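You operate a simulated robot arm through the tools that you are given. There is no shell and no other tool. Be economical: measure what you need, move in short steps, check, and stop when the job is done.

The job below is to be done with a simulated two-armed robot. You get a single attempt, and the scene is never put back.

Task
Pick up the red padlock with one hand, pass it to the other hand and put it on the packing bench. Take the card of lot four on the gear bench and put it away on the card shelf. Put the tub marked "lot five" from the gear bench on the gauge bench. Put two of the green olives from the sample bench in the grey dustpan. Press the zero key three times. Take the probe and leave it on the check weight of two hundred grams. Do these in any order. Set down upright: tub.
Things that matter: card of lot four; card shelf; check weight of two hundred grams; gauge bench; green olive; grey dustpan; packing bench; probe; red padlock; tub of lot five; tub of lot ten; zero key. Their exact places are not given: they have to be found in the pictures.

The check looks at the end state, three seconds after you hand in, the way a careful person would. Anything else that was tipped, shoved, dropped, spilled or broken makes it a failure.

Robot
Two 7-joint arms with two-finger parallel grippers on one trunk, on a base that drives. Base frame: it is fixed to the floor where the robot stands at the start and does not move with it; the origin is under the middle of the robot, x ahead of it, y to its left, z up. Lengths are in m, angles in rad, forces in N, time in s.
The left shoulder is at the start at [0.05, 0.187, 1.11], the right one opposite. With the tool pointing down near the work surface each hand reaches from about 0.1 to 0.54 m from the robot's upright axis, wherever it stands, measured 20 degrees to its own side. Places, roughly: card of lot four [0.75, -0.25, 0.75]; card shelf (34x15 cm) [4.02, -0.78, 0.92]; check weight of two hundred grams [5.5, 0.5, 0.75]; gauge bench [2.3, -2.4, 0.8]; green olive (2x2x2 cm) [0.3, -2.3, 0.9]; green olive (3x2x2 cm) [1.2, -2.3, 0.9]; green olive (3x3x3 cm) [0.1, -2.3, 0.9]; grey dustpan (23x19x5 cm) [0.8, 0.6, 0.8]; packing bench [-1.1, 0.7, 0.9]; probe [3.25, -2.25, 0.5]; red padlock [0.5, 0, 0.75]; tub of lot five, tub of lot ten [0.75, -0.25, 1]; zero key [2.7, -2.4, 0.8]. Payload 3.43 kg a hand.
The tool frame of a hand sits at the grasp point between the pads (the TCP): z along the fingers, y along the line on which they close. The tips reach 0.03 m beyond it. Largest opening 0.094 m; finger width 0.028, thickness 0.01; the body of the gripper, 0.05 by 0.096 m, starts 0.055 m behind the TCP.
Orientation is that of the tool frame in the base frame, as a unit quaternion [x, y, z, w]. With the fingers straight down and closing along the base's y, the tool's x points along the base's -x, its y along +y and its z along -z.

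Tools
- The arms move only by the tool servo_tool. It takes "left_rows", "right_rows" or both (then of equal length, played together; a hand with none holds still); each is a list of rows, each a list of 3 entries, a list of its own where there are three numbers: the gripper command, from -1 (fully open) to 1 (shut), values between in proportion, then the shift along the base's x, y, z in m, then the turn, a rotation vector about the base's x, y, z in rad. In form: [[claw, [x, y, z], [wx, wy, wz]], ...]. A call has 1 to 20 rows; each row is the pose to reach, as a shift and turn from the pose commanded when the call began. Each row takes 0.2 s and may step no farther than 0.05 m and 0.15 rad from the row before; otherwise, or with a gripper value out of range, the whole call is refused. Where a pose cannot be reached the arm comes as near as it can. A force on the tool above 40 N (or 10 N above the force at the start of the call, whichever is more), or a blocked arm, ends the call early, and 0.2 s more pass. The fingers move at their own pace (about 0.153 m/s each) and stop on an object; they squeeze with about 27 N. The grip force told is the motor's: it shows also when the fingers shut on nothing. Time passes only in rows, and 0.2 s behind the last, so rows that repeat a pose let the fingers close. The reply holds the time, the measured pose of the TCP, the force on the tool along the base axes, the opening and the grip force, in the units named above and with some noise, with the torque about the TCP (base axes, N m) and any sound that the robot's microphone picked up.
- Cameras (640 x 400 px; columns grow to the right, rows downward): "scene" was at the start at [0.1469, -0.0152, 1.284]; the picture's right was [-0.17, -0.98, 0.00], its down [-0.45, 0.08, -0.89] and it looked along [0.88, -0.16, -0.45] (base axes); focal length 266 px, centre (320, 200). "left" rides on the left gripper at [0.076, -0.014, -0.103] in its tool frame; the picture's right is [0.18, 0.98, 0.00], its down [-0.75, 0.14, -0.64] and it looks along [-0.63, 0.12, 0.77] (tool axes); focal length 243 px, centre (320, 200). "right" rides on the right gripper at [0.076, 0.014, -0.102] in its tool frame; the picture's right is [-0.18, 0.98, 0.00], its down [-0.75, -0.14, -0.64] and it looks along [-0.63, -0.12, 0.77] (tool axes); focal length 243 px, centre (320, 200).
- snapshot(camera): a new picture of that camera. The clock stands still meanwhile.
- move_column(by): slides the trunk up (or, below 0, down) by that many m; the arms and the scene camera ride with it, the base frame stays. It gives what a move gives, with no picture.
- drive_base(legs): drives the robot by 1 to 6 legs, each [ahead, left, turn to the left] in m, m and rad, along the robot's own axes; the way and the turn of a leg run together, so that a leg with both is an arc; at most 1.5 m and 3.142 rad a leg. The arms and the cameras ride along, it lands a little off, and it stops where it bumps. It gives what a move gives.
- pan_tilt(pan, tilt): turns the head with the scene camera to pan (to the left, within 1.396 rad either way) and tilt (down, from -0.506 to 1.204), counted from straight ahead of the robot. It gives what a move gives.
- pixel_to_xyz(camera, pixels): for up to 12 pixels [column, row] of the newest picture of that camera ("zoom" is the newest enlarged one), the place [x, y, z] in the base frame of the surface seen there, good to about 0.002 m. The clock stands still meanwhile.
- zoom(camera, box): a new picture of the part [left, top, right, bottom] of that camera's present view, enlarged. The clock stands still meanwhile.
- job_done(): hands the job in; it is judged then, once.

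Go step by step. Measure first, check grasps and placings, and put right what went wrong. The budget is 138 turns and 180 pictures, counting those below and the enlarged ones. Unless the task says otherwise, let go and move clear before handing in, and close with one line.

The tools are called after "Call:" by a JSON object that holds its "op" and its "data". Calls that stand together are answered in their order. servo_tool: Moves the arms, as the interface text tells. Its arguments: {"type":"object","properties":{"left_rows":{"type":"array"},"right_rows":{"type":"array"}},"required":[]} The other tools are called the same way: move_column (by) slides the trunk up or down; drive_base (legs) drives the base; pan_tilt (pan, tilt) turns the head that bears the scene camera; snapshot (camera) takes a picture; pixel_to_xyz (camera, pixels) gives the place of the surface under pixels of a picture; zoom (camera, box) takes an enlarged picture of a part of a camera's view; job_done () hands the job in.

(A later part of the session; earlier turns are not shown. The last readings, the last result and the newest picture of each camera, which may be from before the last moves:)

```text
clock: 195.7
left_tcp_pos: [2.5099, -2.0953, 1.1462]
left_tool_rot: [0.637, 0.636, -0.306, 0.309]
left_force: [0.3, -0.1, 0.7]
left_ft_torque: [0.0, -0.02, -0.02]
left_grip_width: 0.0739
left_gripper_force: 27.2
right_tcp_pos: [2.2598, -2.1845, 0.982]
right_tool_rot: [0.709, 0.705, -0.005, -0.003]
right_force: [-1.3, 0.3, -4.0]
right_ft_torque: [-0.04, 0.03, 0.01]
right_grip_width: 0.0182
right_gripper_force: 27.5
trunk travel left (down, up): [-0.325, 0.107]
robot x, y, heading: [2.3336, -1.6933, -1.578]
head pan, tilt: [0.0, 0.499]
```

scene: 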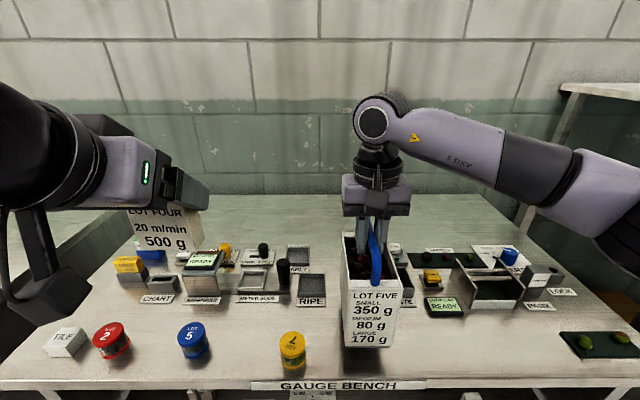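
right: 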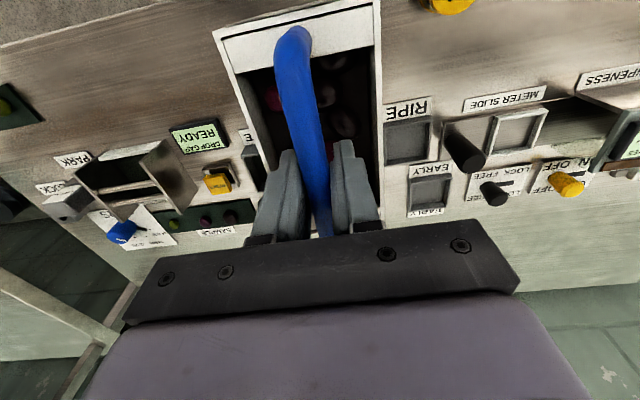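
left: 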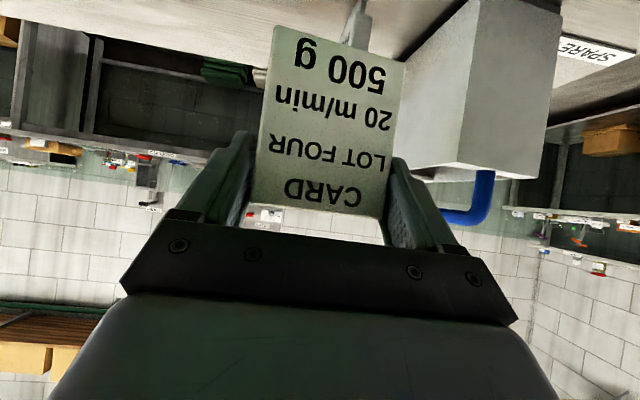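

It's touching down. I'll release and lift straight up.

Call:
{"op": "servo_tool", "data": {"right_rows": [[0.3, [0, 0, 0], [0, 0, 0]], [-0.3, [0, 0, 0], [0, 0, 0]], [-0.3, [0, 0, 0], [0, 0, 0]], [-0.3, [0, 0, 0.02], [0, 0, 0]], [-0.3, [0, 0, 0.05], [0, 0, 0]], [-0.3, [0, 0, 0.09], [0, 0, 0]], [-0.3, [0, 0, 0.13], [0, 0, 0]], [-0.5, [-0.02, 0.03, 0.16], [0, 0, 0]], [-1, [-0.05, 0.06, 0.17], [0, 0, 0]], [-1, [-0.08, 0.09, 0.17], [0, 0, 0]], [-1, [-0.11, 0.12, 0.17], [0, 0, 0]]]}}

Call:
{"op": "snapshot", "data": {"camera": "scene"}}

Call:
{"op": "zoom", "data": {"camera": "scene", "box": [30, 220, 330, 380]}}

```text
clock: 198.1
left_tcp_pos: [2.5111, -2.0956, 1.1476]
left_tool_rot: [0.638, 0.635, -0.308, 0.309]
left_force: [-0.5, 0.1, -0.9]
left_ft_torque: [0.04, 0.01, 0.02]
left_grip_width: 0.0737
left_gripper_force: 27.1
right_tcp_pos: [2.1477, -2.0644, 1.1528]
right_tool_rot: [0.709, 0.705, -0.005, -0.003]
right_force: [0.1, 0.8, -0.8]
right_ft_torque: [-0.03, 0.02, 0.01]
right_grip_width: 0.0939
right_gripper_force: 0.1
trunk travel left (down, up): [-0.325, 0.107]
robot x, y, heading: [2.3318, -1.6898, -1.579]
head pan, tilt: [0.0, 0.499]
```

```text
97 pictures are left
```

scene: 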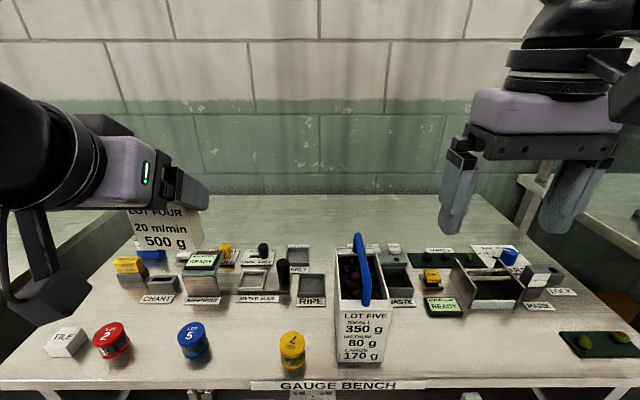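

```text
2.13 times, centred on (180, 300) of scene
```

zoom: 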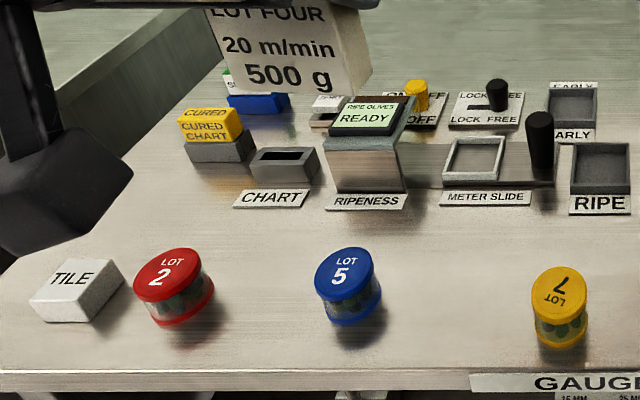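

The tub stands upright in its place. For the zero key near (2.7,-2.4), I'll back up a little and strafe left to see it.

Call:
{"op": "drive_base", "data": {"legs": [[-0.15, 0, 0], [0, 0.42, 0]]}}

Call:
{"op": "pan_tilt", "data": {"pan": 0.0, "tilt": 0.55}}

Call:
{"op": "snapshot", "data": {"camera": "scene"}}

Call:
{"op": "zoom", "data": {"camera": "scene", "box": [240, 170, 440, 300]}}

```text
clock: 203.3
left_tcp_pos: [2.9406, -1.9461, 1.1477]
left_tool_rot: [0.637, 0.637, -0.307, 0.308]
left_force: [-0.2, 0.0, -0.4]
left_ft_torque: [-0.01, 0.02, 0.07]
left_grip_width: 0.0739
left_gripper_force: 26.9
right_tcp_pos: [2.5789, -1.9154, 1.152]
right_tool_rot: [0.707, 0.708, -0.005, -0.003]
right_force: [0.8, 0.0, -0.5]
right_ft_torque: [-0.01, 0.03, 0.01]
right_grip_width: 0.0941
right_gripper_force: 0.0
trunk travel left (down, up): [-0.325, 0.107]
robot x, y, heading: [2.7591, -1.5417, -1.572]
head pan, tilt: [0.0, 0.499]
```

```text
clock: 204.0
left_tcp_pos: [2.9408, -1.9459, 1.1475]
left_tool_rot: [0.636, 0.638, -0.305, 0.309]
left_force: [-0.2, -0.2, -1.4]
left_ft_torque: [0.01, 0.02, 0.0]
left_grip_width: 0.0738
left_gripper_force: 27.3
right_tcp_pos: [2.5781, -1.9149, 1.1513]
right_tool_rot: [0.706, 0.708, -0.005, -0.003]
right_force: [-0.2, 0.1, 0.6]
right_ft_torque: [0.0, 0.0, 0.0]
right_grip_width: 0.094
right_gripper_force: 0.1
trunk travel left (down, up): [-0.325, 0.107]
robot x, y, heading: [2.7585, -1.5403, -1.572]
head pan, tilt: [0.0, 0.55]
```

```text
95 pictures are left
```

scene: 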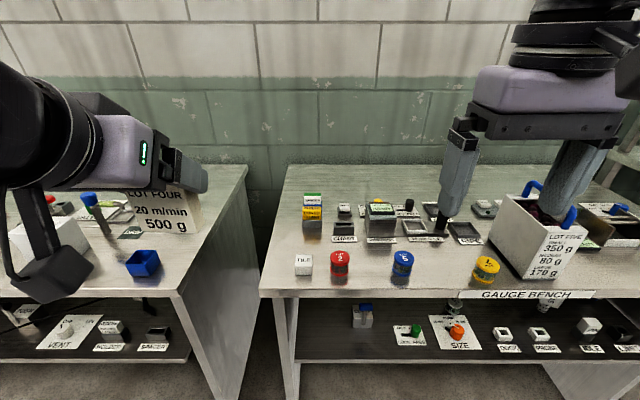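

```text
3.08 times, centred on (340, 235) of scene
```

zoom: 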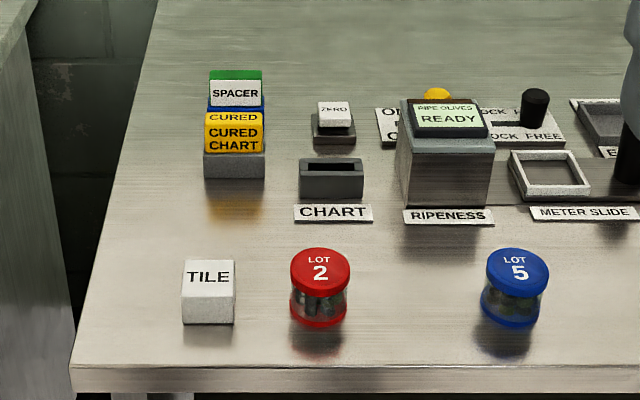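

The ZERO key is at zoom (335,112), behind the CHART slot. I'll measure it.

Call:
{"op": "pixel_to_xyz", "data": {"camera": "zoom", "pixels": [[335, 110], [335, 104], [335, 124], [320, 112], [350, 112], [335, 137], [332, 163], [332, 185], [370, 140], [450, 115], [408, 125], [235, 125]]}}

Call:
{"op": "zoom", "data": {"camera": "scene", "box": [320, 190, 370, 230]}}

```text
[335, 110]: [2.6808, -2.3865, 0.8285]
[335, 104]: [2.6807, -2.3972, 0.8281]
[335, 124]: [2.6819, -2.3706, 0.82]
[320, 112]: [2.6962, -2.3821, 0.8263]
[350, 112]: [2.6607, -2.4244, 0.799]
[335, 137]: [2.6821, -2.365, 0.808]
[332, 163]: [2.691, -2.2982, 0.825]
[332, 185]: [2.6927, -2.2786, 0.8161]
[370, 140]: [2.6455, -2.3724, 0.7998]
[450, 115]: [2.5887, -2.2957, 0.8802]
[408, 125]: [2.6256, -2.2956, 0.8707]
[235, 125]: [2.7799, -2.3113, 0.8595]
```

```text
10.00 times, centred on (345, 210) of scene
```

zoom: 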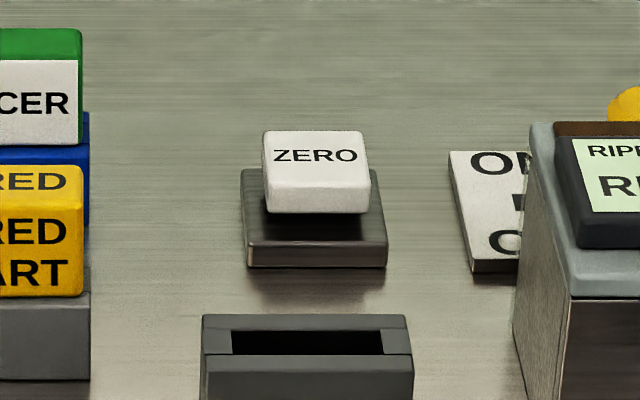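

Key centre is (2.681,-2.387), top 0.828. Before driving closer I'll check the height of the tall blue-topped item under the left hand.

Call:
{"op": "pixel_to_xyz", "data": {"camera": "scene", "pixels": [[88, 196], [50, 198], [142, 258], [170, 290], [60, 235], [300, 290], [210, 190]]}}

Call:
{"op": "drive_base", "data": {"legs": [[0.2, 0, 0]]}}

```text
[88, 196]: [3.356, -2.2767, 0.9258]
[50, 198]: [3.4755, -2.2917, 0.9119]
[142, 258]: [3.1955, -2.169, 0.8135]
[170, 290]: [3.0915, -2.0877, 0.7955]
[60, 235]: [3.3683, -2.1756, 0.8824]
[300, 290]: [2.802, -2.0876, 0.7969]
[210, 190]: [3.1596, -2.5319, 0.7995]
```

```text
clock: 205.6
left_tcp_pos: [2.9416, -2.1436, 1.1478]
left_tool_rot: [0.635, 0.639, -0.305, 0.309]
left_force: [0.7, -0.3, -1.4]
left_ft_torque: [-0.01, 0.01, -0.02]
left_grip_width: 0.0737
left_gripper_force: 27.2
right_tcp_pos: [2.5801, -2.1147, 1.1524]
right_tool_rot: [0.706, 0.708, -0.004, -0.003]
right_force: [-0.6, 0.4, -0.9]
right_ft_torque: [0.03, -0.02, 0.01]
right_grip_width: 0.0942
right_gripper_force: 0.1
trunk travel left (down, up): [-0.325, 0.107]
robot x, y, heading: [2.7626, -1.74, -1.567]
head pan, tilt: [0.0, 0.55]
```

I'll bring the right hand, closed and tilted 0.6 rad, above the key.

Call:
{"op": "servo_tool", "data": {"right_rows": [[0, [0.02, -0.03, 0], [-0.1, 0, 0]], [1, [0.04, -0.06, 0], [-0.2, 0, 0]], [1, [0.06, -0.1, 0], [-0.3, 0, 0]], [1, [0.08, -0.14, 0], [-0.4, 0, 0]], [1, [0.1, -0.18, 0], [-0.5, 0, 0]], [1, [0.104, -0.22, -0.02], [-0.6, 0, 0]], [1, [0.104, -0.25, -0.05], [-0.6, 0, 0]], [1, [0.104, -0.267, -0.09], [-0.6, 0, 0]], [1, [0.104, -0.267, -0.13], [-0.6, 0, 0]], [1, [0.104, -0.267, -0.17], [-0.6, 0, 0]], [1, [0.104, -0.267, -0.21], [-0.6, 0, 0]], [1, [0.104, -0.267, -0.24], [-0.6, 0, 0]], [1, [0.104, -0.267, -0.24], [-0.6, 0, 0]]]}}

Call:
{"op": "snapshot", "data": {"camera": "right"}}

Call:
{"op": "zoom", "data": {"camera": "scene", "box": [240, 170, 480, 320]}}

```text
clock: 208.3
left_tcp_pos: [2.9423, -2.1431, 1.1482]
left_tool_rot: [0.636, 0.638, -0.305, 0.308]
left_force: [0.1, -0.3, -0.7]
left_ft_torque: [0.02, -0.02, 0.03]
left_grip_width: 0.0737
left_gripper_force: 26.6
right_tcp_pos: [2.6858, -2.3828, 0.9103]
right_tool_rot: [0.675, 0.675, -0.214, 0.205]
right_force: [0.5, -0.2, 0.2]
right_ft_torque: [-0.01, -0.03, 0.0]
right_grip_width: 0.0001
right_gripper_force: 27.2
trunk travel left (down, up): [-0.325, 0.107]
robot x, y, heading: [2.7593, -1.7379, -1.568]
head pan, tilt: [0.0, 0.55]
```

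```text
92 pictures are left
```

right: 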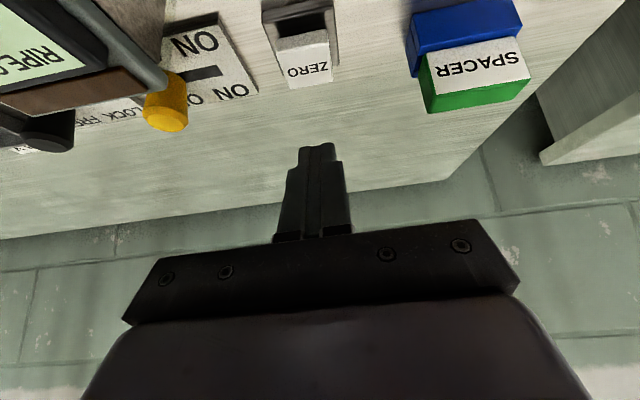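

```text
2.67 times, centred on (360, 245) of scene
```

zoom: 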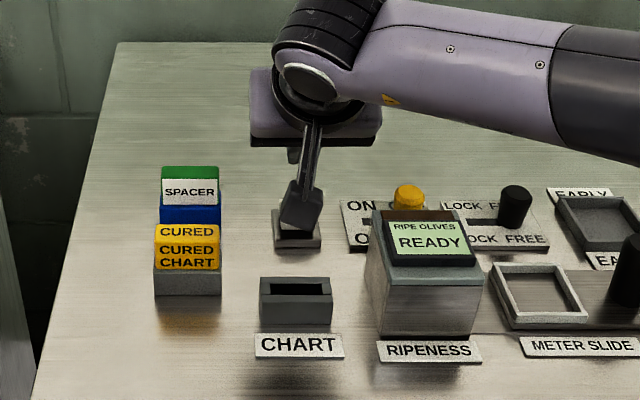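

I'll check the key's place with the right camera against the finger tip.

Call:
{"op": "pixel_to_xyz", "data": {"camera": "right", "pixels": [[308, 70], [292, 70], [330, 68], [308, 46], [309, 83], [316, 150], [305, 30]]}}

```text
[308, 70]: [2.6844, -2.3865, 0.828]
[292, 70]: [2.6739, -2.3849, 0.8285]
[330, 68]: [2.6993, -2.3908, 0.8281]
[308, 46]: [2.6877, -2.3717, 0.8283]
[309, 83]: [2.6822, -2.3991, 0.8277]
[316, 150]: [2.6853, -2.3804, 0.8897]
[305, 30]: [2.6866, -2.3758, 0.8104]
```

Key centre is (2.684,-2.387) and the tip is right above it. I'll press gently: down until about 5 mm past contact, then back up.

Call:
{"op": "servo_tool", "data": {"right_rows": [[1, [-0.001, 0, -0.03], [0, 0, 0]], [1, [-0.001, 0, -0.045], [0, 0, 0]], [1, [-0.001, 0, -0.05], [0, 0, 0]], [1, [-0.001, 0, -0.053], [0, 0, 0]], [1, [-0.001, 0, -0.055], [0, 0, 0]]]}}

Call:
{"op": "zoom", "data": {"camera": "scene", "box": [300, 200, 400, 270]}}

```text
clock: 209.6
left_tcp_pos: [2.9412, -2.1434, 1.1484]
left_tool_rot: [0.636, 0.638, -0.305, 0.309]
left_force: [-0.6, -0.2, -1.1]
left_ft_torque: [0.01, 0.02, 0.01]
left_grip_width: 0.0736
left_gripper_force: 27.4
right_tcp_pos: [2.6819, -2.3799, 0.858]
right_tool_rot: [0.675, 0.675, -0.215, 0.207]
right_force: [1.1, -1.0, 2.4]
right_ft_torque: [-0.02, 0.0, -0.02]
right_grip_width: 0.0
right_gripper_force: 26.5
trunk travel left (down, up): [-0.325, 0.107]
robot x, y, heading: [2.7589, -1.7351, -1.565]
head pan, tilt: [0.0, 0.55]
```

```text
5.71 times, centred on (350, 235) of scene
```

zoom: 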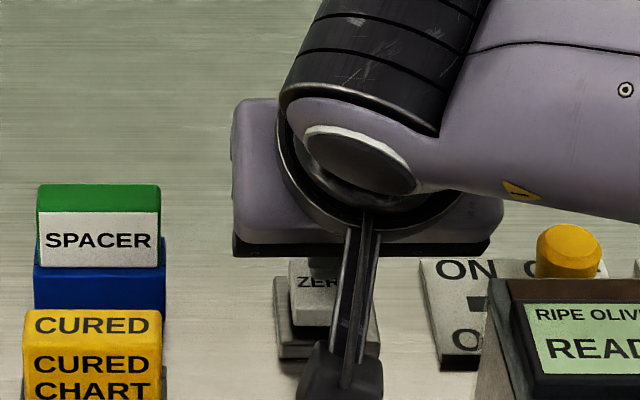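

Contact at about 2.4 N, no click yet. I'll press a few mm deeper.

Call:
{"op": "servo_tool", "data": {"right_rows": [[1, [0, 0, -0.003], [0, 0, 0]], [1, [0, 0, -0.006], [0, 0, 0]], [1, [0, 0, -0.006], [0, 0, 0]]]}}

```text
clock: 210.3
left_tcp_pos: [2.9421, -2.142, 1.1474]
left_tool_rot: [0.636, 0.638, -0.306, 0.309]
left_force: [0.2, 0.2, -0.3]
left_ft_torque: [-0.02, -0.01, 0.0]
left_grip_width: 0.074
left_gripper_force: 26.9
right_tcp_pos: [2.6815, -2.3818, 0.8538]
right_tool_rot: [0.675, 0.674, -0.215, 0.207]
right_force: [-0.8, -4.2, 11.0]
right_ft_torque: [-0.19, 0.02, 0.0]
right_grip_width: 0.0
right_gripper_force: 26.7
trunk travel left (down, up): [-0.325, 0.107]
robot x, y, heading: [2.7649, -1.7417, -1.569]
head pan, tilt: [0.0, 0.55]
heard: click
```

One click. I'll release fully, then press again.

Call:
{"op": "servo_tool", "data": {"right_rows": [[1, [0, 0, 0.012], [0, 0, 0]], [1, [0, 0, 0.025], [0, 0, 0]], [1, [0, 0, 0.025], [0, 0, 0]], [1, [0, 0, 0.01], [0, 0, 0]], [1, [0, 0, 0.003], [0, 0, 0]], [1, [0, 0, 0.0], [0, 0, 0]], [1, [0, 0, 0.0], [0, 0, 0]]]}}

```text
clock: 211.9
left_tcp_pos: [2.9417, -2.1418, 1.1489]
left_tool_rot: [0.635, 0.638, -0.305, 0.31]
left_force: [0.4, 0.1, -0.1]
left_ft_torque: [0.0, 0.01, 0.0]
left_grip_width: 0.0737
left_gripper_force: 27.4
right_tcp_pos: [2.6837, -2.3798, 0.8551]
right_tool_rot: [0.675, 0.675, -0.215, 0.207]
right_force: [-2.8, 1.8, 9.7]
right_ft_torque: [-0.03, 0.07, -0.03]
right_grip_width: 0.0
right_gripper_force: 26.7
trunk travel left (down, up): [-0.325, 0.107]
robot x, y, heading: [2.7573, -1.7389, -1.567]
head pan, tilt: [0.0, 0.55]
heard: click
```

Second click. Third press, then lift away.

Call:
{"op": "servo_tool", "data": {"right_rows": [[1, [0, 0, 0.012], [0, 0, 0]], [1, [0, 0, 0.025], [0, 0, 0]], [1, [0, 0, 0.025], [0, 0, 0]], [1, [0, 0, 0.01], [0, 0, 0]], [1, [0, 0, 0.003], [0, 0, 0]], [1, [0, 0, 0.0], [0, 0, 0]], [1, [0, 0, 0.0], [0, 0, 0]]]}}

```text
clock: 213.6
left_tcp_pos: [2.9433, -2.1416, 1.1486]
left_tool_rot: [0.635, 0.638, -0.306, 0.31]
left_force: [1.1, 0.2, -1.3]
left_ft_torque: [0.01, 0.02, -0.03]
left_grip_width: 0.0738
left_gripper_force: 26.7
right_tcp_pos: [2.6832, -2.3803, 0.8543]
right_tool_rot: [0.675, 0.674, -0.216, 0.206]
right_force: [1.1, 2.7, 11.1]
right_ft_torque: [0.04, 0.05, -0.05]
right_grip_width: 0.0003
right_gripper_force: 27.1
trunk travel left (down, up): [-0.325, 0.107]
robot x, y, heading: [2.7633, -1.7366, -1.57]
head pan, tilt: [0.0, 0.55]
heard: click
```

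Three clicks counted. I'll lift and tuck the right hand, back off and look for the probe under the next bench.

Call:
{"op": "servo_tool", "data": {"right_rows": [[1, [0, 0, 0.03], [0, 0, 0]], [1, [0, 0, 0.07], [0, 0, 0]], [1, [0, 0, 0.11], [0, 0, 0]], [1, [0, 0, 0.15], [0, 0, 0]], [1, [0, 0, 0.19], [0, 0, 0]], [1, [0, 0, 0.23], [0, 0, 0]], [1, [0, 0.02, 0.27], [0.1, 0, 0]], [1, [-0.02, 0.05, 0.29], [0.2, 0, 0]], [1, [-0.04, 0.09, 0.295], [0.3, 0, 0]], [1, [-0.06, 0.13, 0.295], [0.4, 0, 0]], [0, [-0.08, 0.17, 0.295], [0.5, 0, 0]], [-1, [-0.1, 0.21, 0.295], [0.6, 0, 0]], [-1, [-0.1, 0.25, 0.295], [0.6, 0, 0]], [-1, [-0.1, 0.27, 0.295], [0.6, 0, 0]]]}}

Call:
{"op": "drive_base", "data": {"legs": [[-0.45, 0, 0], [0, 0.5, 0]]}}

Call:
{"op": "pan_tilt", "data": {"pan": 0.0, "tilt": 0.6}}

Call:
{"op": "snapshot", "data": {"camera": "scene"}}

```text
clock: 216.6
left_tcp_pos: [2.9432, -2.1437, 1.1472]
left_tool_rot: [0.636, 0.638, -0.305, 0.309]
left_force: [0.1, 0.1, -0.8]
left_ft_torque: [-0.03, 0.01, 0.02]
left_grip_width: 0.0738
left_gripper_force: 27.7
right_tcp_pos: [2.5812, -2.1106, 1.146]
right_tool_rot: [0.706, 0.708, -0.004, -0.003]
right_force: [-0.4, 0.5, 0.1]
right_ft_torque: [-0.01, 0.02, 0.01]
right_grip_width: 0.0941
right_gripper_force: 0.1
trunk travel left (down, up): [-0.325, 0.107]
robot x, y, heading: [2.7581, -1.7364, -1.57]
head pan, tilt: [0.0, 0.55]
```

```text
clock: 223.7
left_tcp_pos: [3.446, -1.6926, 1.1475]
left_tool_rot: [0.631, 0.642, -0.304, 0.311]
left_force: [-0.5, 0.1, -1.0]
left_ft_torque: [0.01, 0.03, 0.0]
left_grip_width: 0.0738
left_gripper_force: 26.8
right_tcp_pos: [3.0861, -1.665, 1.1465]
right_tool_rot: [0.701, 0.713, -0.005, -0.004]
right_force: [-1.1, 1.0, 0.5]
right_ft_torque: [-0.01, -0.02, -0.02]
right_grip_width: 0.094
right_gripper_force: 0.0
trunk travel left (down, up): [-0.325, 0.107]
robot x, y, heading: [3.2563, -1.2895, -1.557]
head pan, tilt: [0.0, 0.55]
```

```text
clock: 224.4
left_tcp_pos: [3.4446, -1.6919, 1.1475]
left_tool_rot: [0.631, 0.643, -0.303, 0.312]
left_force: [0.4, -0.2, -0.7]
left_ft_torque: [-0.01, 0.0, -0.02]
left_grip_width: 0.0735
left_gripper_force: 27.0
right_tcp_pos: [3.0858, -1.664, 1.1468]
right_tool_rot: [0.701, 0.713, -0.005, -0.004]
right_force: [-0.3, 0.2, 0.9]
right_ft_torque: [0.0, -0.03, 0.0]
right_grip_width: 0.094
right_gripper_force: 0.0
trunk travel left (down, up): [-0.325, 0.107]
robot x, y, heading: [3.2558, -1.2875, -1.553]
head pan, tilt: [0.0, 0.6]
```

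```text
89 pictures are left
```

scene: 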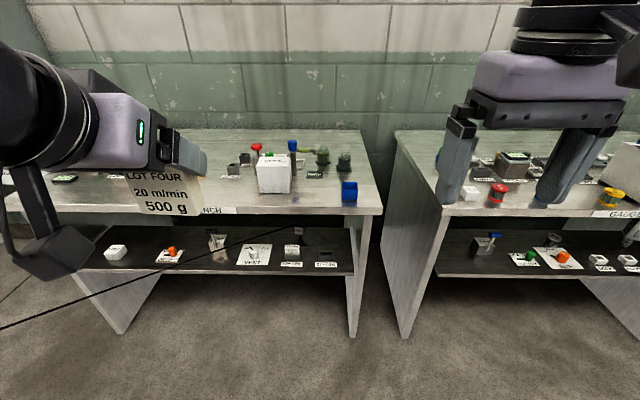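

I'll zoom in on the lower shelf.

Call:
{"op": "zoom", "data": {"camera": "scene", "box": [90, 215, 370, 285]}}

Call:
{"op": "zoom", "data": {"camera": "scene", "box": [220, 220, 350, 280]}}

Call:
{"op": "pixel_to_xyz", "data": {"camera": "scene", "pixels": [[292, 248], [325, 252], [253, 253], [217, 241], [172, 251], [115, 252], [290, 210], [290, 275], [326, 264]]}}

```text
2.29 times, centred on (230, 250) of scene
```

zoom: 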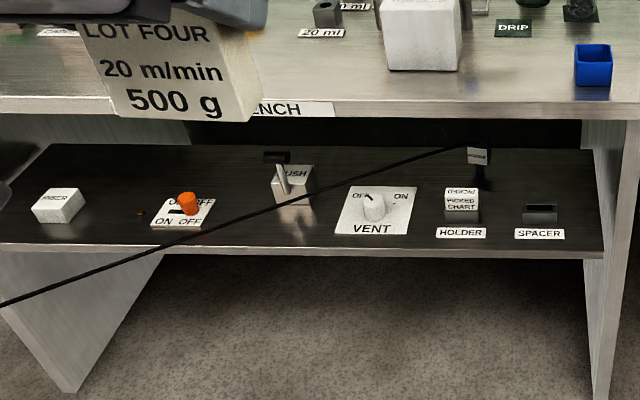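

```text
4.92 times, centred on (285, 250) of scene
```

zoom: 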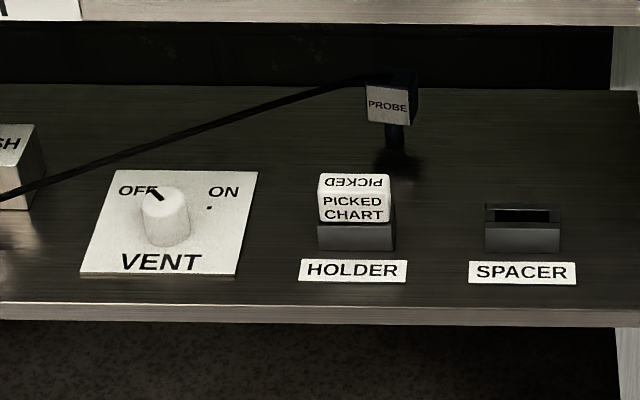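

```text
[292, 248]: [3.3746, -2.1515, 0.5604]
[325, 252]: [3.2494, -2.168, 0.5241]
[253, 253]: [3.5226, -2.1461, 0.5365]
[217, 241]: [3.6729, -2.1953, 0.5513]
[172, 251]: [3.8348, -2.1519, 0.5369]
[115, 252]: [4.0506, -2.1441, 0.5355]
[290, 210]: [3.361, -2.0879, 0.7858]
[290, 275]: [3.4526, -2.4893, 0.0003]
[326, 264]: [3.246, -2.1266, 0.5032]
```

The probe is at the back of the shelf and trails a black cord. I'll trace where the cord goes.

Call:
{"op": "pixel_to_xyz", "data": {"camera": "zoom", "pixels": [[388, 105], [393, 85], [394, 130], [395, 150], [370, 105], [410, 100], [340, 82], [250, 113], [150, 147], [40, 186], [330, 85]]}}

Call:
{"op": "pan_tilt", "data": {"pan": 0.8, "tilt": 0.5}}

Call:
{"op": "snapshot", "data": {"camera": "scene"}}

Call:
{"op": "pan_tilt", "data": {"pan": 1.39, "tilt": 0.4}}

Call:
{"op": "snapshot", "data": {"camera": "scene"}}

```text
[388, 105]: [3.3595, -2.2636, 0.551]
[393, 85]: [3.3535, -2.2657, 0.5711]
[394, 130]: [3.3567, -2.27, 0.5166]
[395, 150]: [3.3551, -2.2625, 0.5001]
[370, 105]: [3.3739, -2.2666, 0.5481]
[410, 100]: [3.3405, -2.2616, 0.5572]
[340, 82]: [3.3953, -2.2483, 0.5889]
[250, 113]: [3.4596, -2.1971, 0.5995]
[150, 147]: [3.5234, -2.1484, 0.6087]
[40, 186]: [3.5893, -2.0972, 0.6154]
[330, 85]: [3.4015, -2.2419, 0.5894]
```

```text
clock: 225.5
left_tcp_pos: [3.4451, -1.6908, 1.1489]
left_tool_rot: [0.631, 0.643, -0.303, 0.312]
left_force: [-0.3, -1.2, -0.7]
left_ft_torque: [0.02, 0.03, 0.06]
left_grip_width: 0.0737
left_gripper_force: 27.1
right_tcp_pos: [3.0853, -1.6637, 1.1465]
right_tool_rot: [0.7, 0.714, -0.005, -0.004]
right_force: [0.1, 0.3, 0.0]
right_ft_torque: [0.0, -0.01, -0.02]
right_grip_width: 0.0941
right_gripper_force: 0.0
trunk travel left (down, up): [-0.325, 0.107]
robot x, y, heading: [3.2599, -1.2903, -1.549]
head pan, tilt: [0.799, 0.499]
```

```text
86 pictures are left
```

scene: 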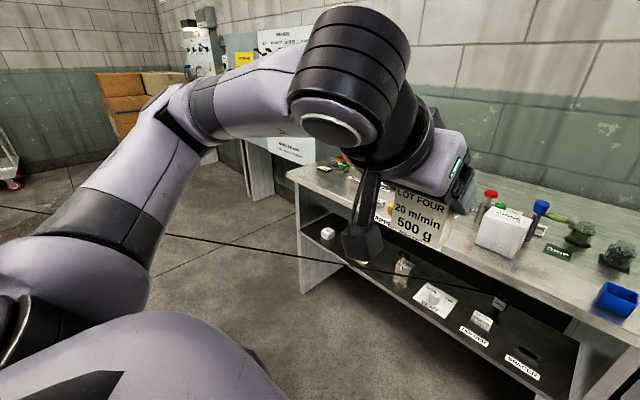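

```text
clock: 226.5
left_tcp_pos: [3.4448, -1.6905, 1.1479]
left_tool_rot: [0.631, 0.643, -0.303, 0.312]
left_force: [-0.3, -0.8, -0.7]
left_ft_torque: [-0.01, 0.0, -0.03]
left_grip_width: 0.0736
left_gripper_force: 26.6
right_tcp_pos: [3.085, -1.6633, 1.1451]
right_tool_rot: [0.701, 0.713, -0.005, -0.004]
right_force: [-0.3, 0.4, -0.2]
right_ft_torque: [-0.01, -0.01, -0.03]
right_grip_width: 0.0941
right_gripper_force: 0.0
trunk travel left (down, up): [-0.325, 0.107]
robot x, y, heading: [3.2555, -1.2912, -1.551]
head pan, tilt: [1.389, 0.4]
```

```text
85 pictures are left
```

scene: 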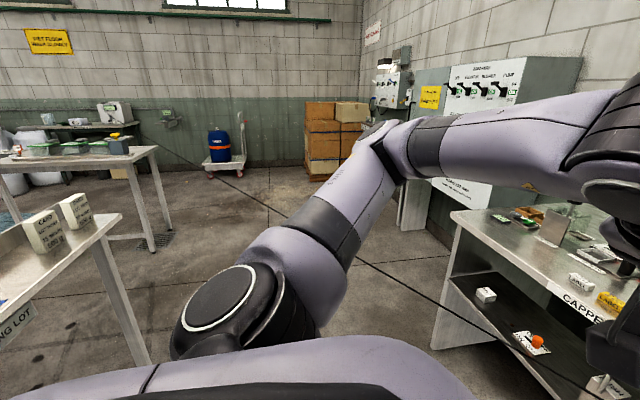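

The cord runs from the probe up to a fixture near x≈7, staying to my left. The card shelf appears at left with two cards (60,225). I'll turn to face it, keeping clear of the cord.

Call:
{"op": "drive_base", "data": {"legs": [[0.1, 0, 0], [0, 0, -1.57]]}}

Call:
{"op": "drive_base", "data": {"legs": [[0, 0, -1.0]]}}

Call:
{"op": "pan_tilt", "data": {"pan": -0.8, "tilt": 0.4}}

Call:
{"op": "snapshot", "data": {"camera": "scene"}}

```text
clock: 231.5
left_tcp_pos: [2.8577, -1.5743, 1.1476]
left_tool_rot: [0.901, 0.006, -0.434, 0.004]
left_force: [-0.5, 0.3, -1.5]
left_ft_torque: [0.01, -0.03, 0.0]
left_grip_width: 0.0736
left_gripper_force: 26.6
right_tcp_pos: [2.8847, -1.2149, 1.1463]
right_tool_rot: [1.0, 0.006, -0.002, -0.006]
right_force: [-0.4, -1.1, 0.8]
right_ft_torque: [0.02, -0.02, 0.0]
right_grip_width: 0.0938
right_gripper_force: 0.1
trunk travel left (down, up): [-0.325, 0.107]
robot x, y, heading: [3.2592, -1.3897, -3.127]
head pan, tilt: [1.389, 0.4]
```

```text
clock: 234.4
left_tcp_pos: [2.8837, -1.1535, 1.1473]
left_tool_rot: [0.796, -0.422, -0.385, -0.202]
left_force: [-0.2, -0.3, -1.1]
left_ft_torque: [-0.01, -0.02, 0.02]
left_grip_width: 0.0739
left_gripper_force: 26.8
right_tcp_pos: [3.2005, -0.9802, 1.1454]
right_tool_rot: [0.883, -0.47, 0.002, -0.005]
right_force: [0.5, -0.2, 0.2]
right_ft_torque: [-0.01, -0.01, 0.01]
right_grip_width: 0.0939
right_gripper_force: 0.0
trunk travel left (down, up): [-0.325, 0.107]
robot x, y, heading: [3.2601, -1.389, 2.165]
head pan, tilt: [1.389, 0.4]
heard: click
```

```text
clock: 236.4
left_tcp_pos: [2.8831, -1.1542, 1.1479]
left_tool_rot: [0.796, -0.422, -0.385, -0.202]
left_force: [0.1, 0.2, -1.4]
left_ft_torque: [-0.03, -0.02, 0.0]
left_grip_width: 0.0735
left_gripper_force: 27.2
right_tcp_pos: [3.1993, -0.9805, 1.1459]
right_tool_rot: [0.883, -0.47, 0.003, -0.005]
right_force: [-0.9, 0.2, 0.0]
right_ft_torque: [0.0, -0.01, -0.03]
right_grip_width: 0.094
right_gripper_force: 0.0
trunk travel left (down, up): [-0.325, 0.107]
robot x, y, heading: [3.2592, -1.3884, 2.163]
head pan, tilt: [-0.799, 0.4]
```

```text
84 pictures are left
```

scene: 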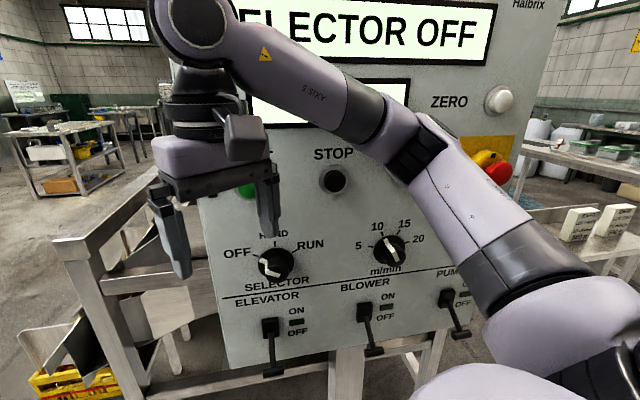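

I'm very near a control panel and a click was heard while turning. I'll measure clearances and inspect what may have been touched.

Call:
{"op": "pixel_to_xyz", "data": {"camera": "scene", "pixels": [[497, 100], [333, 180], [275, 265], [365, 310], [450, 300], [490, 170], [240, 330], [420, 340], [460, 180], [270, 200], [180, 240], [420, 150]]}}

Call:
{"op": "zoom", "data": {"camera": "scene", "box": [200, 0, 560, 380]}}

Call:
{"op": "snapshot", "data": {"camera": "right"}}

```text
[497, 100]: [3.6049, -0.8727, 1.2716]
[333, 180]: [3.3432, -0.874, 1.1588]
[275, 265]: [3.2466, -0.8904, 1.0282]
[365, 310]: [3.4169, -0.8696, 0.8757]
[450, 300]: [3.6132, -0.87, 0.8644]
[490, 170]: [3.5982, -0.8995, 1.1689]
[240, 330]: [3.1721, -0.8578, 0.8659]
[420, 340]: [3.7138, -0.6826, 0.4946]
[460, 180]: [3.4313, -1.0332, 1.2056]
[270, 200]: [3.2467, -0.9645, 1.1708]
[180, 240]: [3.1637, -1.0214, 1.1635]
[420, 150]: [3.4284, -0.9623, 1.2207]
```

```text
1.05 times, centred on (380, 190) of scene (not enlarged: the box is as wide or as high as the picture)
```

zoom: 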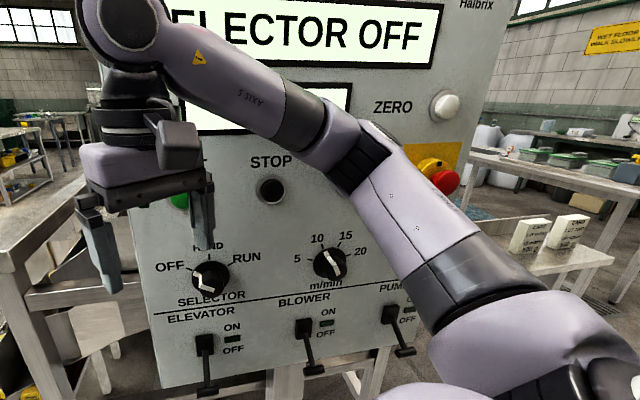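

```text
82 pictures are left
```

right: 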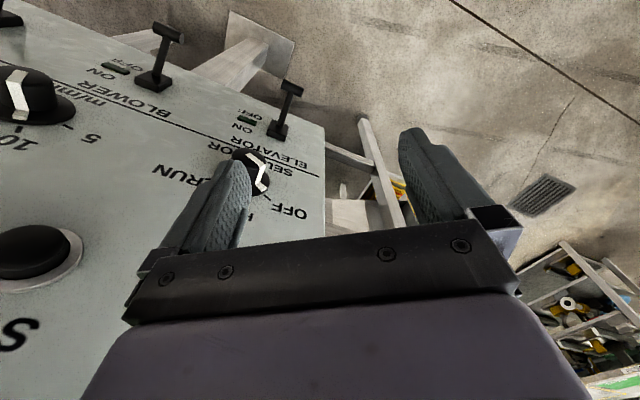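

My right elbow probably brushed the panel's START/STOP buttons (y≈-0.87). I'll back straight away from the panel and then inspect its state.

Call:
{"op": "drive_base", "data": {"legs": [[-0.22, 0.15, 0]]}}

Call:
{"op": "pan_tilt", "data": {"pan": -0.6, "tilt": 0.2}}

Call:
{"op": "snapshot", "data": {"camera": "scene"}}

```text
clock: 238.4
left_tcp_pos: [2.8847, -1.4225, 1.1465]
left_tool_rot: [0.795, -0.423, -0.384, -0.203]
left_force: [-0.7, -0.3, -0.2]
left_ft_torque: [-0.01, -0.01, -0.01]
left_grip_width: 0.0736
left_gripper_force: 27.4
right_tcp_pos: [3.2024, -1.2492, 1.1466]
right_tool_rot: [0.883, -0.47, 0.003, -0.006]
right_force: [0.0, -0.4, 0.2]
right_ft_torque: [0.02, 0.02, 0.01]
right_grip_width: 0.0941
right_gripper_force: 0.1
trunk travel left (down, up): [-0.325, 0.107]
robot x, y, heading: [3.2574, -1.6596, 2.161]
head pan, tilt: [-0.799, 0.4]
```

```text
clock: 239.1
left_tcp_pos: [2.8853, -1.4222, 1.147]
left_tool_rot: [0.795, -0.423, -0.385, -0.202]
left_force: [0.3, -0.1, -0.7]
left_ft_torque: [-0.01, 0.01, -0.02]
left_grip_width: 0.0735
left_gripper_force: 26.4
right_tcp_pos: [3.2021, -1.2486, 1.1478]
right_tool_rot: [0.883, -0.47, 0.002, -0.006]
right_force: [-0.2, 0.1, -0.5]
right_ft_torque: [0.03, -0.02, 0.01]
right_grip_width: 0.0938
right_gripper_force: 0.0
trunk travel left (down, up): [-0.325, 0.107]
robot x, y, heading: [3.2586, -1.6616, 2.168]
head pan, tilt: [-0.6, 0.201]
```

```text
81 pictures are left
```

scene: 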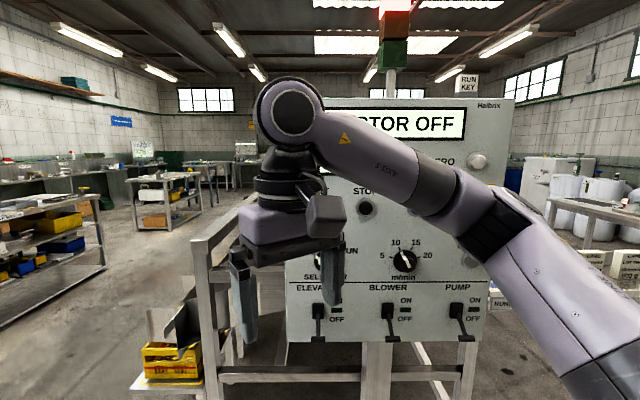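

No lever looks moved; the red lamp and "SELECTOR OFF" fit a stopped machine. I'll now go round to the card shelf, keeping between panel and cord, and check the panel again from there.

Call:
{"op": "drive_base", "data": {"legs": [[0, 0, -0.595], [0.17, 0, 0], [0, -0.6, 0]]}}

Call:
{"op": "pan_tilt", "data": {"pan": 0.0, "tilt": 0.4}}

Call:
{"op": "snapshot", "data": {"camera": "scene"}}

Call:
{"op": "pan_tilt", "data": {"pan": 0.7, "tilt": 0.1}}

Call:
{"op": "snapshot", "data": {"camera": "scene"}}

```text
clock: 247.5
left_tcp_pos: [3.671, -1.0794, 1.1476]
left_tool_rot: [-0.637, 0.637, 0.308, 0.306]
left_force: [0.4, 0.0, -0.4]
left_ft_torque: [0.0, 0.01, 0.03]
left_grip_width: 0.0736
left_gripper_force: 26.8
right_tcp_pos: [4.0304, -1.1128, 1.1456]
right_tool_rot: [-0.706, 0.708, -0.004, 0.005]
right_force: [-1.0, 0.0, 0.3]
right_ft_torque: [-0.01, -0.02, 0.0]
right_grip_width: 0.0938
right_gripper_force: 0.0
trunk travel left (down, up): [-0.325, 0.107]
robot x, y, heading: [3.8502, -1.4866, 1.569]
head pan, tilt: [-0.6, 0.201]
```

```text
clock: 248.5
left_tcp_pos: [3.6707, -1.0821, 1.147]
left_tool_rot: [-0.637, 0.638, 0.308, 0.306]
left_force: [-0.1, -0.4, -1.3]
left_ft_torque: [-0.01, -0.01, 0.01]
left_grip_width: 0.0736
left_gripper_force: 27.5
right_tcp_pos: [4.0294, -1.113, 1.1459]
right_tool_rot: [-0.706, 0.708, -0.004, 0.005]
right_force: [0.1, 0.4, -0.3]
right_ft_torque: [0.01, 0.0, -0.02]
right_grip_width: 0.0942
right_gripper_force: 0.1
trunk travel left (down, up): [-0.325, 0.107]
robot x, y, heading: [3.8495, -1.4891, 1.569]
head pan, tilt: [0.0, 0.4]
```

```text
80 pictures are left
```

scene: 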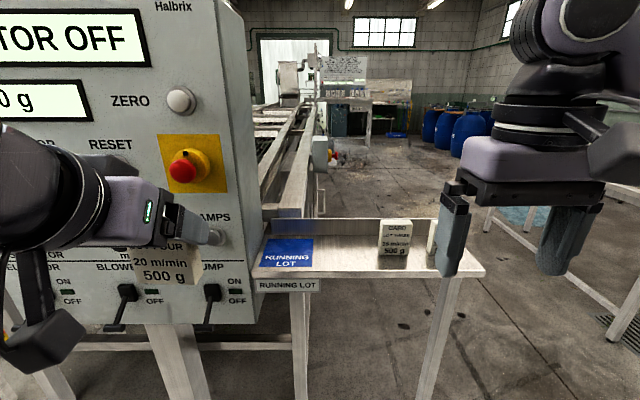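

```text
clock: 249.6
left_tcp_pos: [3.6718, -1.081, 1.1477]
left_tool_rot: [-0.637, 0.637, 0.308, 0.306]
left_force: [0.2, 0.2, -0.8]
left_ft_torque: [0.0, -0.02, -0.03]
left_grip_width: 0.0735
left_gripper_force: 26.7
right_tcp_pos: [4.0299, -1.1146, 1.1458]
right_tool_rot: [-0.706, 0.708, -0.004, 0.005]
right_force: [1.2, 0.6, 0.8]
right_ft_torque: [-0.01, -0.04, -0.02]
right_grip_width: 0.094
right_gripper_force: 0.1
trunk travel left (down, up): [-0.325, 0.107]
robot x, y, heading: [3.8508, -1.4844, 1.564]
head pan, tilt: [0.7, 0.099]
```

```text
79 pictures are left
```

scene: 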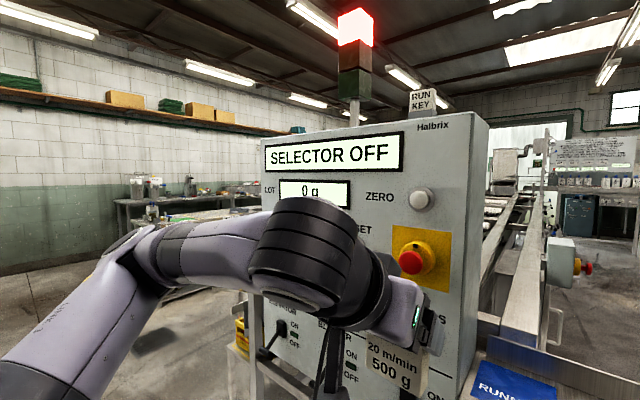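

The panel reads "SELECTOR OFF / LOT 0 g" with all levers OFF and the E-stop untouched, which fits an idle machine. Now the card shelf ("RUNNING LOT" plate at left, other cards at right): I'll measure it.

Call:
{"op": "pan_tilt", "data": {"pan": -0.1, "tilt": 0.5}}

Call:
{"op": "snapshot", "data": {"camera": "scene"}}

Call:
{"op": "zoom", "data": {"camera": "scene", "box": [200, 150, 480, 310]}}

Call:
{"op": "pixel_to_xyz", "data": {"camera": "zoom", "pixels": [[60, 260], [130, 250], [200, 250], [280, 250], [400, 255], [300, 180], [150, 180], [60, 180], [180, 220], [390, 180], [250, 210], [320, 210]]}}

```text
clock: 250.7
left_tcp_pos: [3.6705, -1.0799, 1.1471]
left_tool_rot: [-0.636, 0.637, 0.308, 0.306]
left_force: [0.3, -0.3, -0.8]
left_ft_torque: [-0.02, 0.0, 0.03]
left_grip_width: 0.0737
left_gripper_force: 27.5
right_tcp_pos: [4.0301, -1.113, 1.1468]
right_tool_rot: [-0.706, 0.709, -0.004, 0.005]
right_force: [0.8, -0.5, -0.8]
right_ft_torque: [0.0, -0.02, -0.03]
right_grip_width: 0.0938
right_gripper_force: 0.0
trunk travel left (down, up): [-0.325, 0.107]
robot x, y, heading: [3.849, -1.4891, 1.566]
head pan, tilt: [-0.099, 0.499]
```

```text
78 pictures are left
```

scene: 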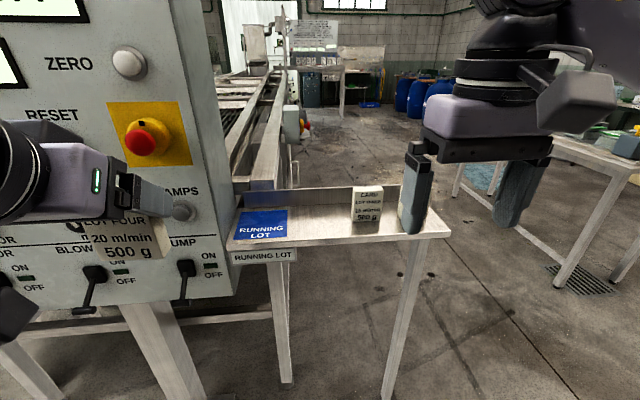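

```text
2.29 times, centred on (340, 230) of scene
```

zoom: 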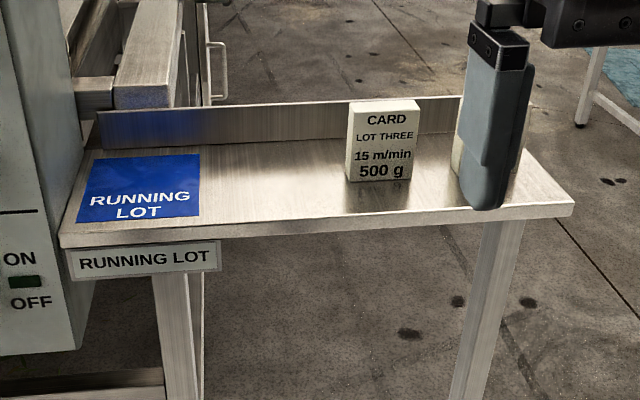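

```text
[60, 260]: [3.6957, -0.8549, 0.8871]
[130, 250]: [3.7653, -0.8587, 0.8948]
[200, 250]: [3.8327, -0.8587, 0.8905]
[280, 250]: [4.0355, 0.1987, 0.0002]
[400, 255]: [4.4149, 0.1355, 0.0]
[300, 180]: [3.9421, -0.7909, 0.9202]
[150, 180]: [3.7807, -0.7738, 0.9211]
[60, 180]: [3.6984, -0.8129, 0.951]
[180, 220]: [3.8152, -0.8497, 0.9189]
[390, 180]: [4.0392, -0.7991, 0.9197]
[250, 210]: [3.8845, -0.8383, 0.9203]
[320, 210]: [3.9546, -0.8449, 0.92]
```

The shelf's free part is left of the LOT THREE card (x 3.85–3.99). I'll measure the card edges, the left arm's clearance to the panel, and the panel's E-stop.

Call:
{"op": "pixel_to_xyz", "data": {"camera": "scene", "pixels": [[353, 200], [381, 200], [366, 225], [300, 212], [400, 187], [430, 240], [15, 200], [100, 190], [146, 140], [235, 205], [130, 240], [110, 245]]}}

Call:
{"op": "snapshot", "data": {"camera": "left"}}

```text
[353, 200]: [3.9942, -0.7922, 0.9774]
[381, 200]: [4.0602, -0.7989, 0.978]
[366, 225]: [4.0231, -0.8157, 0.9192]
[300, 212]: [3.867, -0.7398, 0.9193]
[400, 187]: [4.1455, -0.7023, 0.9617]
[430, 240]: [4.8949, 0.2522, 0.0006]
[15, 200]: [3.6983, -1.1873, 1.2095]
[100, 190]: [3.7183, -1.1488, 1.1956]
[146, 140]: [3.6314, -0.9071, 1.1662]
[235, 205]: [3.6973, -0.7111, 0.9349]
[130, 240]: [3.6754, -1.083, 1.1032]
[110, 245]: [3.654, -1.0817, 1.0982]
```

```text
76 pictures are left
```

left: 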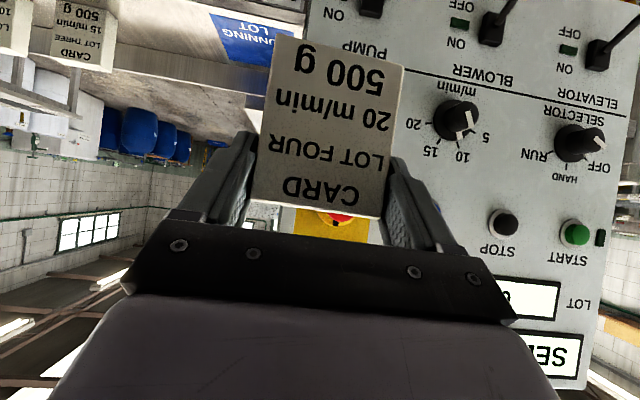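

The left hand is facing the E-stop, so I'll first slide the hand to the right (+x), then move the base diagonally.

Call:
{"op": "servo_tool", "data": {"left_rows": [[1, [0.03, 0, 0.0], [0, 0, 0]], [1, [0.06, 0, 0.0], [0, 0, 0]], [1, [0.09, 0, 0.0], [0, 0, 0]], [1, [0.12, 0, 0.0], [0, 0, 0]], [1, [0.15, 0, 0.0], [0, 0, 0]]], "right_rows": [[-1, [0.03, 0, 0.0], [0, 0, 0]], [-1, [0.06, 0, 0.0], [0, 0, 0]], [-1, [0.09, 0, 0.0], [0, 0, 0]], [-1, [0.1, 0, 0.0], [0, 0, 0]], [-1, [0.1, 0, 0.0], [0, 0, 0]]]}}

Call:
{"op": "drive_base", "data": {"legs": [[0.0, -0.1, 0], [0.13, -0.08, 0]]}}

Call:
{"op": "pan_tilt", "data": {"pan": 0.1, "tilt": 0.55}}

Call:
{"op": "snapshot", "data": {"camera": "scene"}}

Call:
{"op": "snapshot", "data": {"camera": "left"}}

```text
clock: 251.9
left_tcp_pos: [3.8219, -1.08, 1.1473]
left_tool_rot: [-0.637, 0.637, 0.309, 0.305]
left_force: [0.4, -0.4, -0.8]
left_ft_torque: [-0.02, 0.0, -0.05]
left_grip_width: 0.0736
left_gripper_force: 26.5
right_tcp_pos: [4.1312, -1.1135, 1.1477]
right_tool_rot: [-0.706, 0.709, -0.003, 0.005]
right_force: [0.3, 0.4, -0.3]
right_ft_torque: [0.01, 0.01, 0.0]
right_grip_width: 0.0938
right_gripper_force: 0.0
trunk travel left (down, up): [-0.325, 0.107]
robot x, y, heading: [3.851, -1.4903, 1.567]
head pan, tilt: [-0.099, 0.499]
```

```text
clock: 254.4
left_tcp_pos: [3.9974, -0.9513, 1.1477]
left_tool_rot: [0.638, -0.636, -0.308, -0.305]
left_force: [0.1, 0.3, -1.3]
left_ft_torque: [-0.02, 0.01, 0.01]
left_grip_width: 0.0734
left_gripper_force: 26.9
right_tcp_pos: [4.3063, -0.9831, 1.1475]
right_tool_rot: [0.707, -0.707, 0.004, -0.005]
right_force: [0.4, 0.4, -0.1]
right_ft_torque: [-0.04, 0.05, 0.02]
right_grip_width: 0.0938
right_gripper_force: 0.0
trunk travel left (down, up): [-0.325, 0.107]
robot x, y, heading: [4.0303, -1.3579, 1.568]
head pan, tilt: [-0.099, 0.499]
```

```text
clock: 255.1
left_tcp_pos: [3.995, -0.9516, 1.1464]
left_tool_rot: [0.638, -0.636, -0.309, -0.306]
left_force: [-0.5, -0.4, -1.5]
left_ft_torque: [0.0, 0.01, 0.01]
left_grip_width: 0.0737
left_gripper_force: 26.8
right_tcp_pos: [4.3067, -0.9851, 1.148]
right_tool_rot: [0.708, -0.706, 0.003, -0.005]
right_force: [-0.4, 0.0, -0.1]
right_ft_torque: [0.0, 0.02, 0.0]
right_grip_width: 0.0939
right_gripper_force: 0.0
trunk travel left (down, up): [-0.325, 0.107]
robot x, y, heading: [4.029, -1.3617, 1.574]
head pan, tilt: [0.099, 0.55]
```

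```text
75 pictures are left
```

scene: 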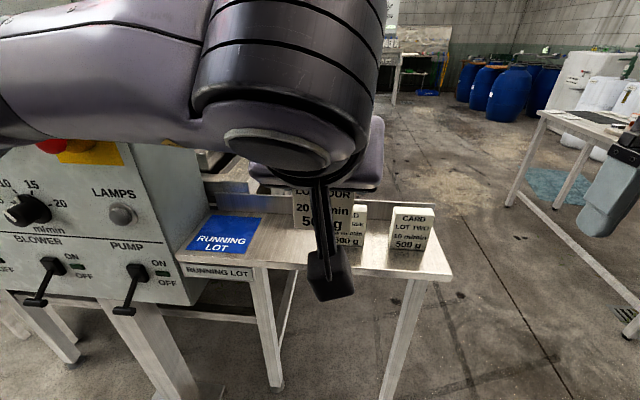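

```text
74 pictures are left
```

left: 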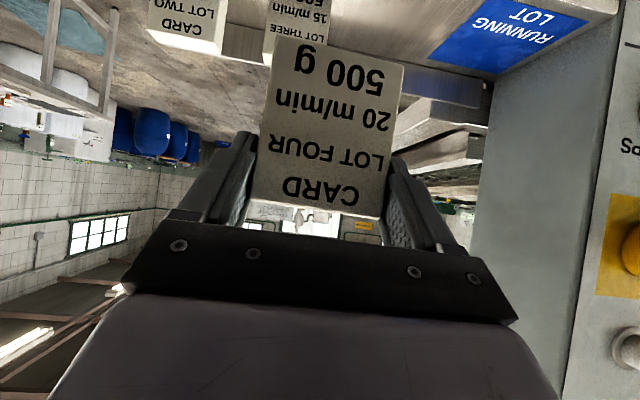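

I'll measure the card's pose in the hand and the clearance of the left arm to the panel.

Call:
{"op": "pixel_to_xyz", "data": {"camera": "left", "pixels": [[284, 44], [396, 68], [260, 190], [380, 208], [330, 125], [340, 58]]}}

Call:
{"op": "pixel_to_xyz", "data": {"camera": "scene", "pixels": [[30, 60], [100, 100], [170, 110], [280, 60], [50, 145], [290, 150], [330, 270], [370, 255], [300, 262]]}}

```text
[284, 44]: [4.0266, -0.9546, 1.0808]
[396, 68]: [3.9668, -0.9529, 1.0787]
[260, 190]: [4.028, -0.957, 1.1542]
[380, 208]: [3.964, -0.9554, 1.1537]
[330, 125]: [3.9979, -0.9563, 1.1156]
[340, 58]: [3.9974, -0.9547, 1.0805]
```

```text
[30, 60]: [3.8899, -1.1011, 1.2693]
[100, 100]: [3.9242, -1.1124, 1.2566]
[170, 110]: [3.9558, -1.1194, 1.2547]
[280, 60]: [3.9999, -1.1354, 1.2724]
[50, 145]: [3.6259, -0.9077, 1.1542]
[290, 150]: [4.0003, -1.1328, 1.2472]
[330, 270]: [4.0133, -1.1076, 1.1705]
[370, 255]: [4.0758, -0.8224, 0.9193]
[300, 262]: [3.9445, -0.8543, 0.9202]
```

The card hangs straight, bottom at z≈1.077, centre x 3.997. I'll carry it to x 3.912, y front -0.805, hovering 3 cm above the shelf.

Call:
{"op": "servo_tool", "data": {"left_rows": [[1, [-0.02, 0.02, 0], [0, 0, 0]], [1, [-0.045, 0.045, 0], [0, 0, 0]], [1, [-0.07, 0.08, 0], [0, 0, 0]], [1, [-0.085, 0.115, -0.02], [0, 0, 0]], [1, [-0.085, 0.145, -0.05], [0, 0, 0]], [1, [-0.085, 0.15, -0.09], [0, 0, 0]], [1, [-0.085, 0.15, -0.125], [0, 0, 0]], [1, [-0.085, 0.15, -0.125], [0, 0, 0]]]}}

Call:
{"op": "snapshot", "data": {"camera": "scene"}}

Call:
{"op": "snapshot", "data": {"camera": "left"}}

```text
clock: 256.9
left_tcp_pos: [3.9138, -0.8042, 1.0221]
left_tool_rot: [0.638, -0.636, -0.309, -0.306]
left_force: [0.4, 0.0, -0.6]
left_ft_torque: [0.01, -0.01, -0.01]
left_grip_width: 0.0736
left_gripper_force: 26.9
right_tcp_pos: [4.3059, -0.9848, 1.1474]
right_tool_rot: [0.708, -0.707, 0.004, -0.005]
right_force: [0.2, 0.3, 0.0]
right_ft_torque: [-0.04, 0.0, -0.01]
right_grip_width: 0.0941
right_gripper_force: 0.0
trunk travel left (down, up): [-0.325, 0.107]
robot x, y, heading: [4.0326, -1.3559, 1.573]
head pan, tilt: [0.099, 0.55]
```

```text
73 pictures are left
```

scene: 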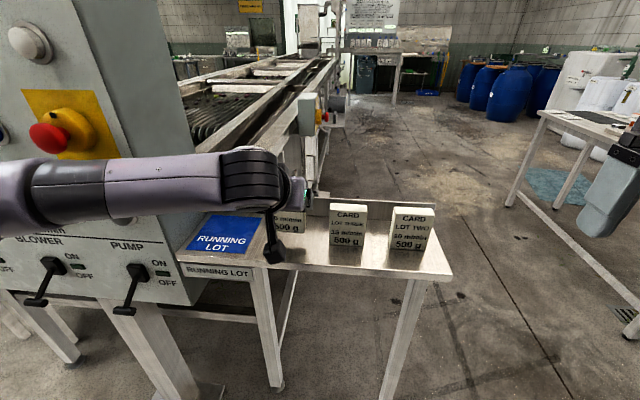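

```text
72 pictures are left
```

left: 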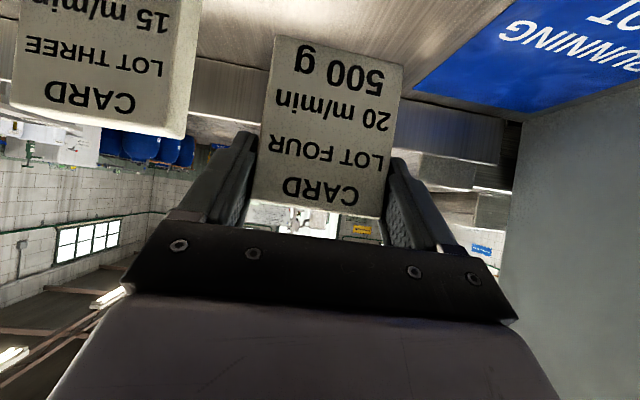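

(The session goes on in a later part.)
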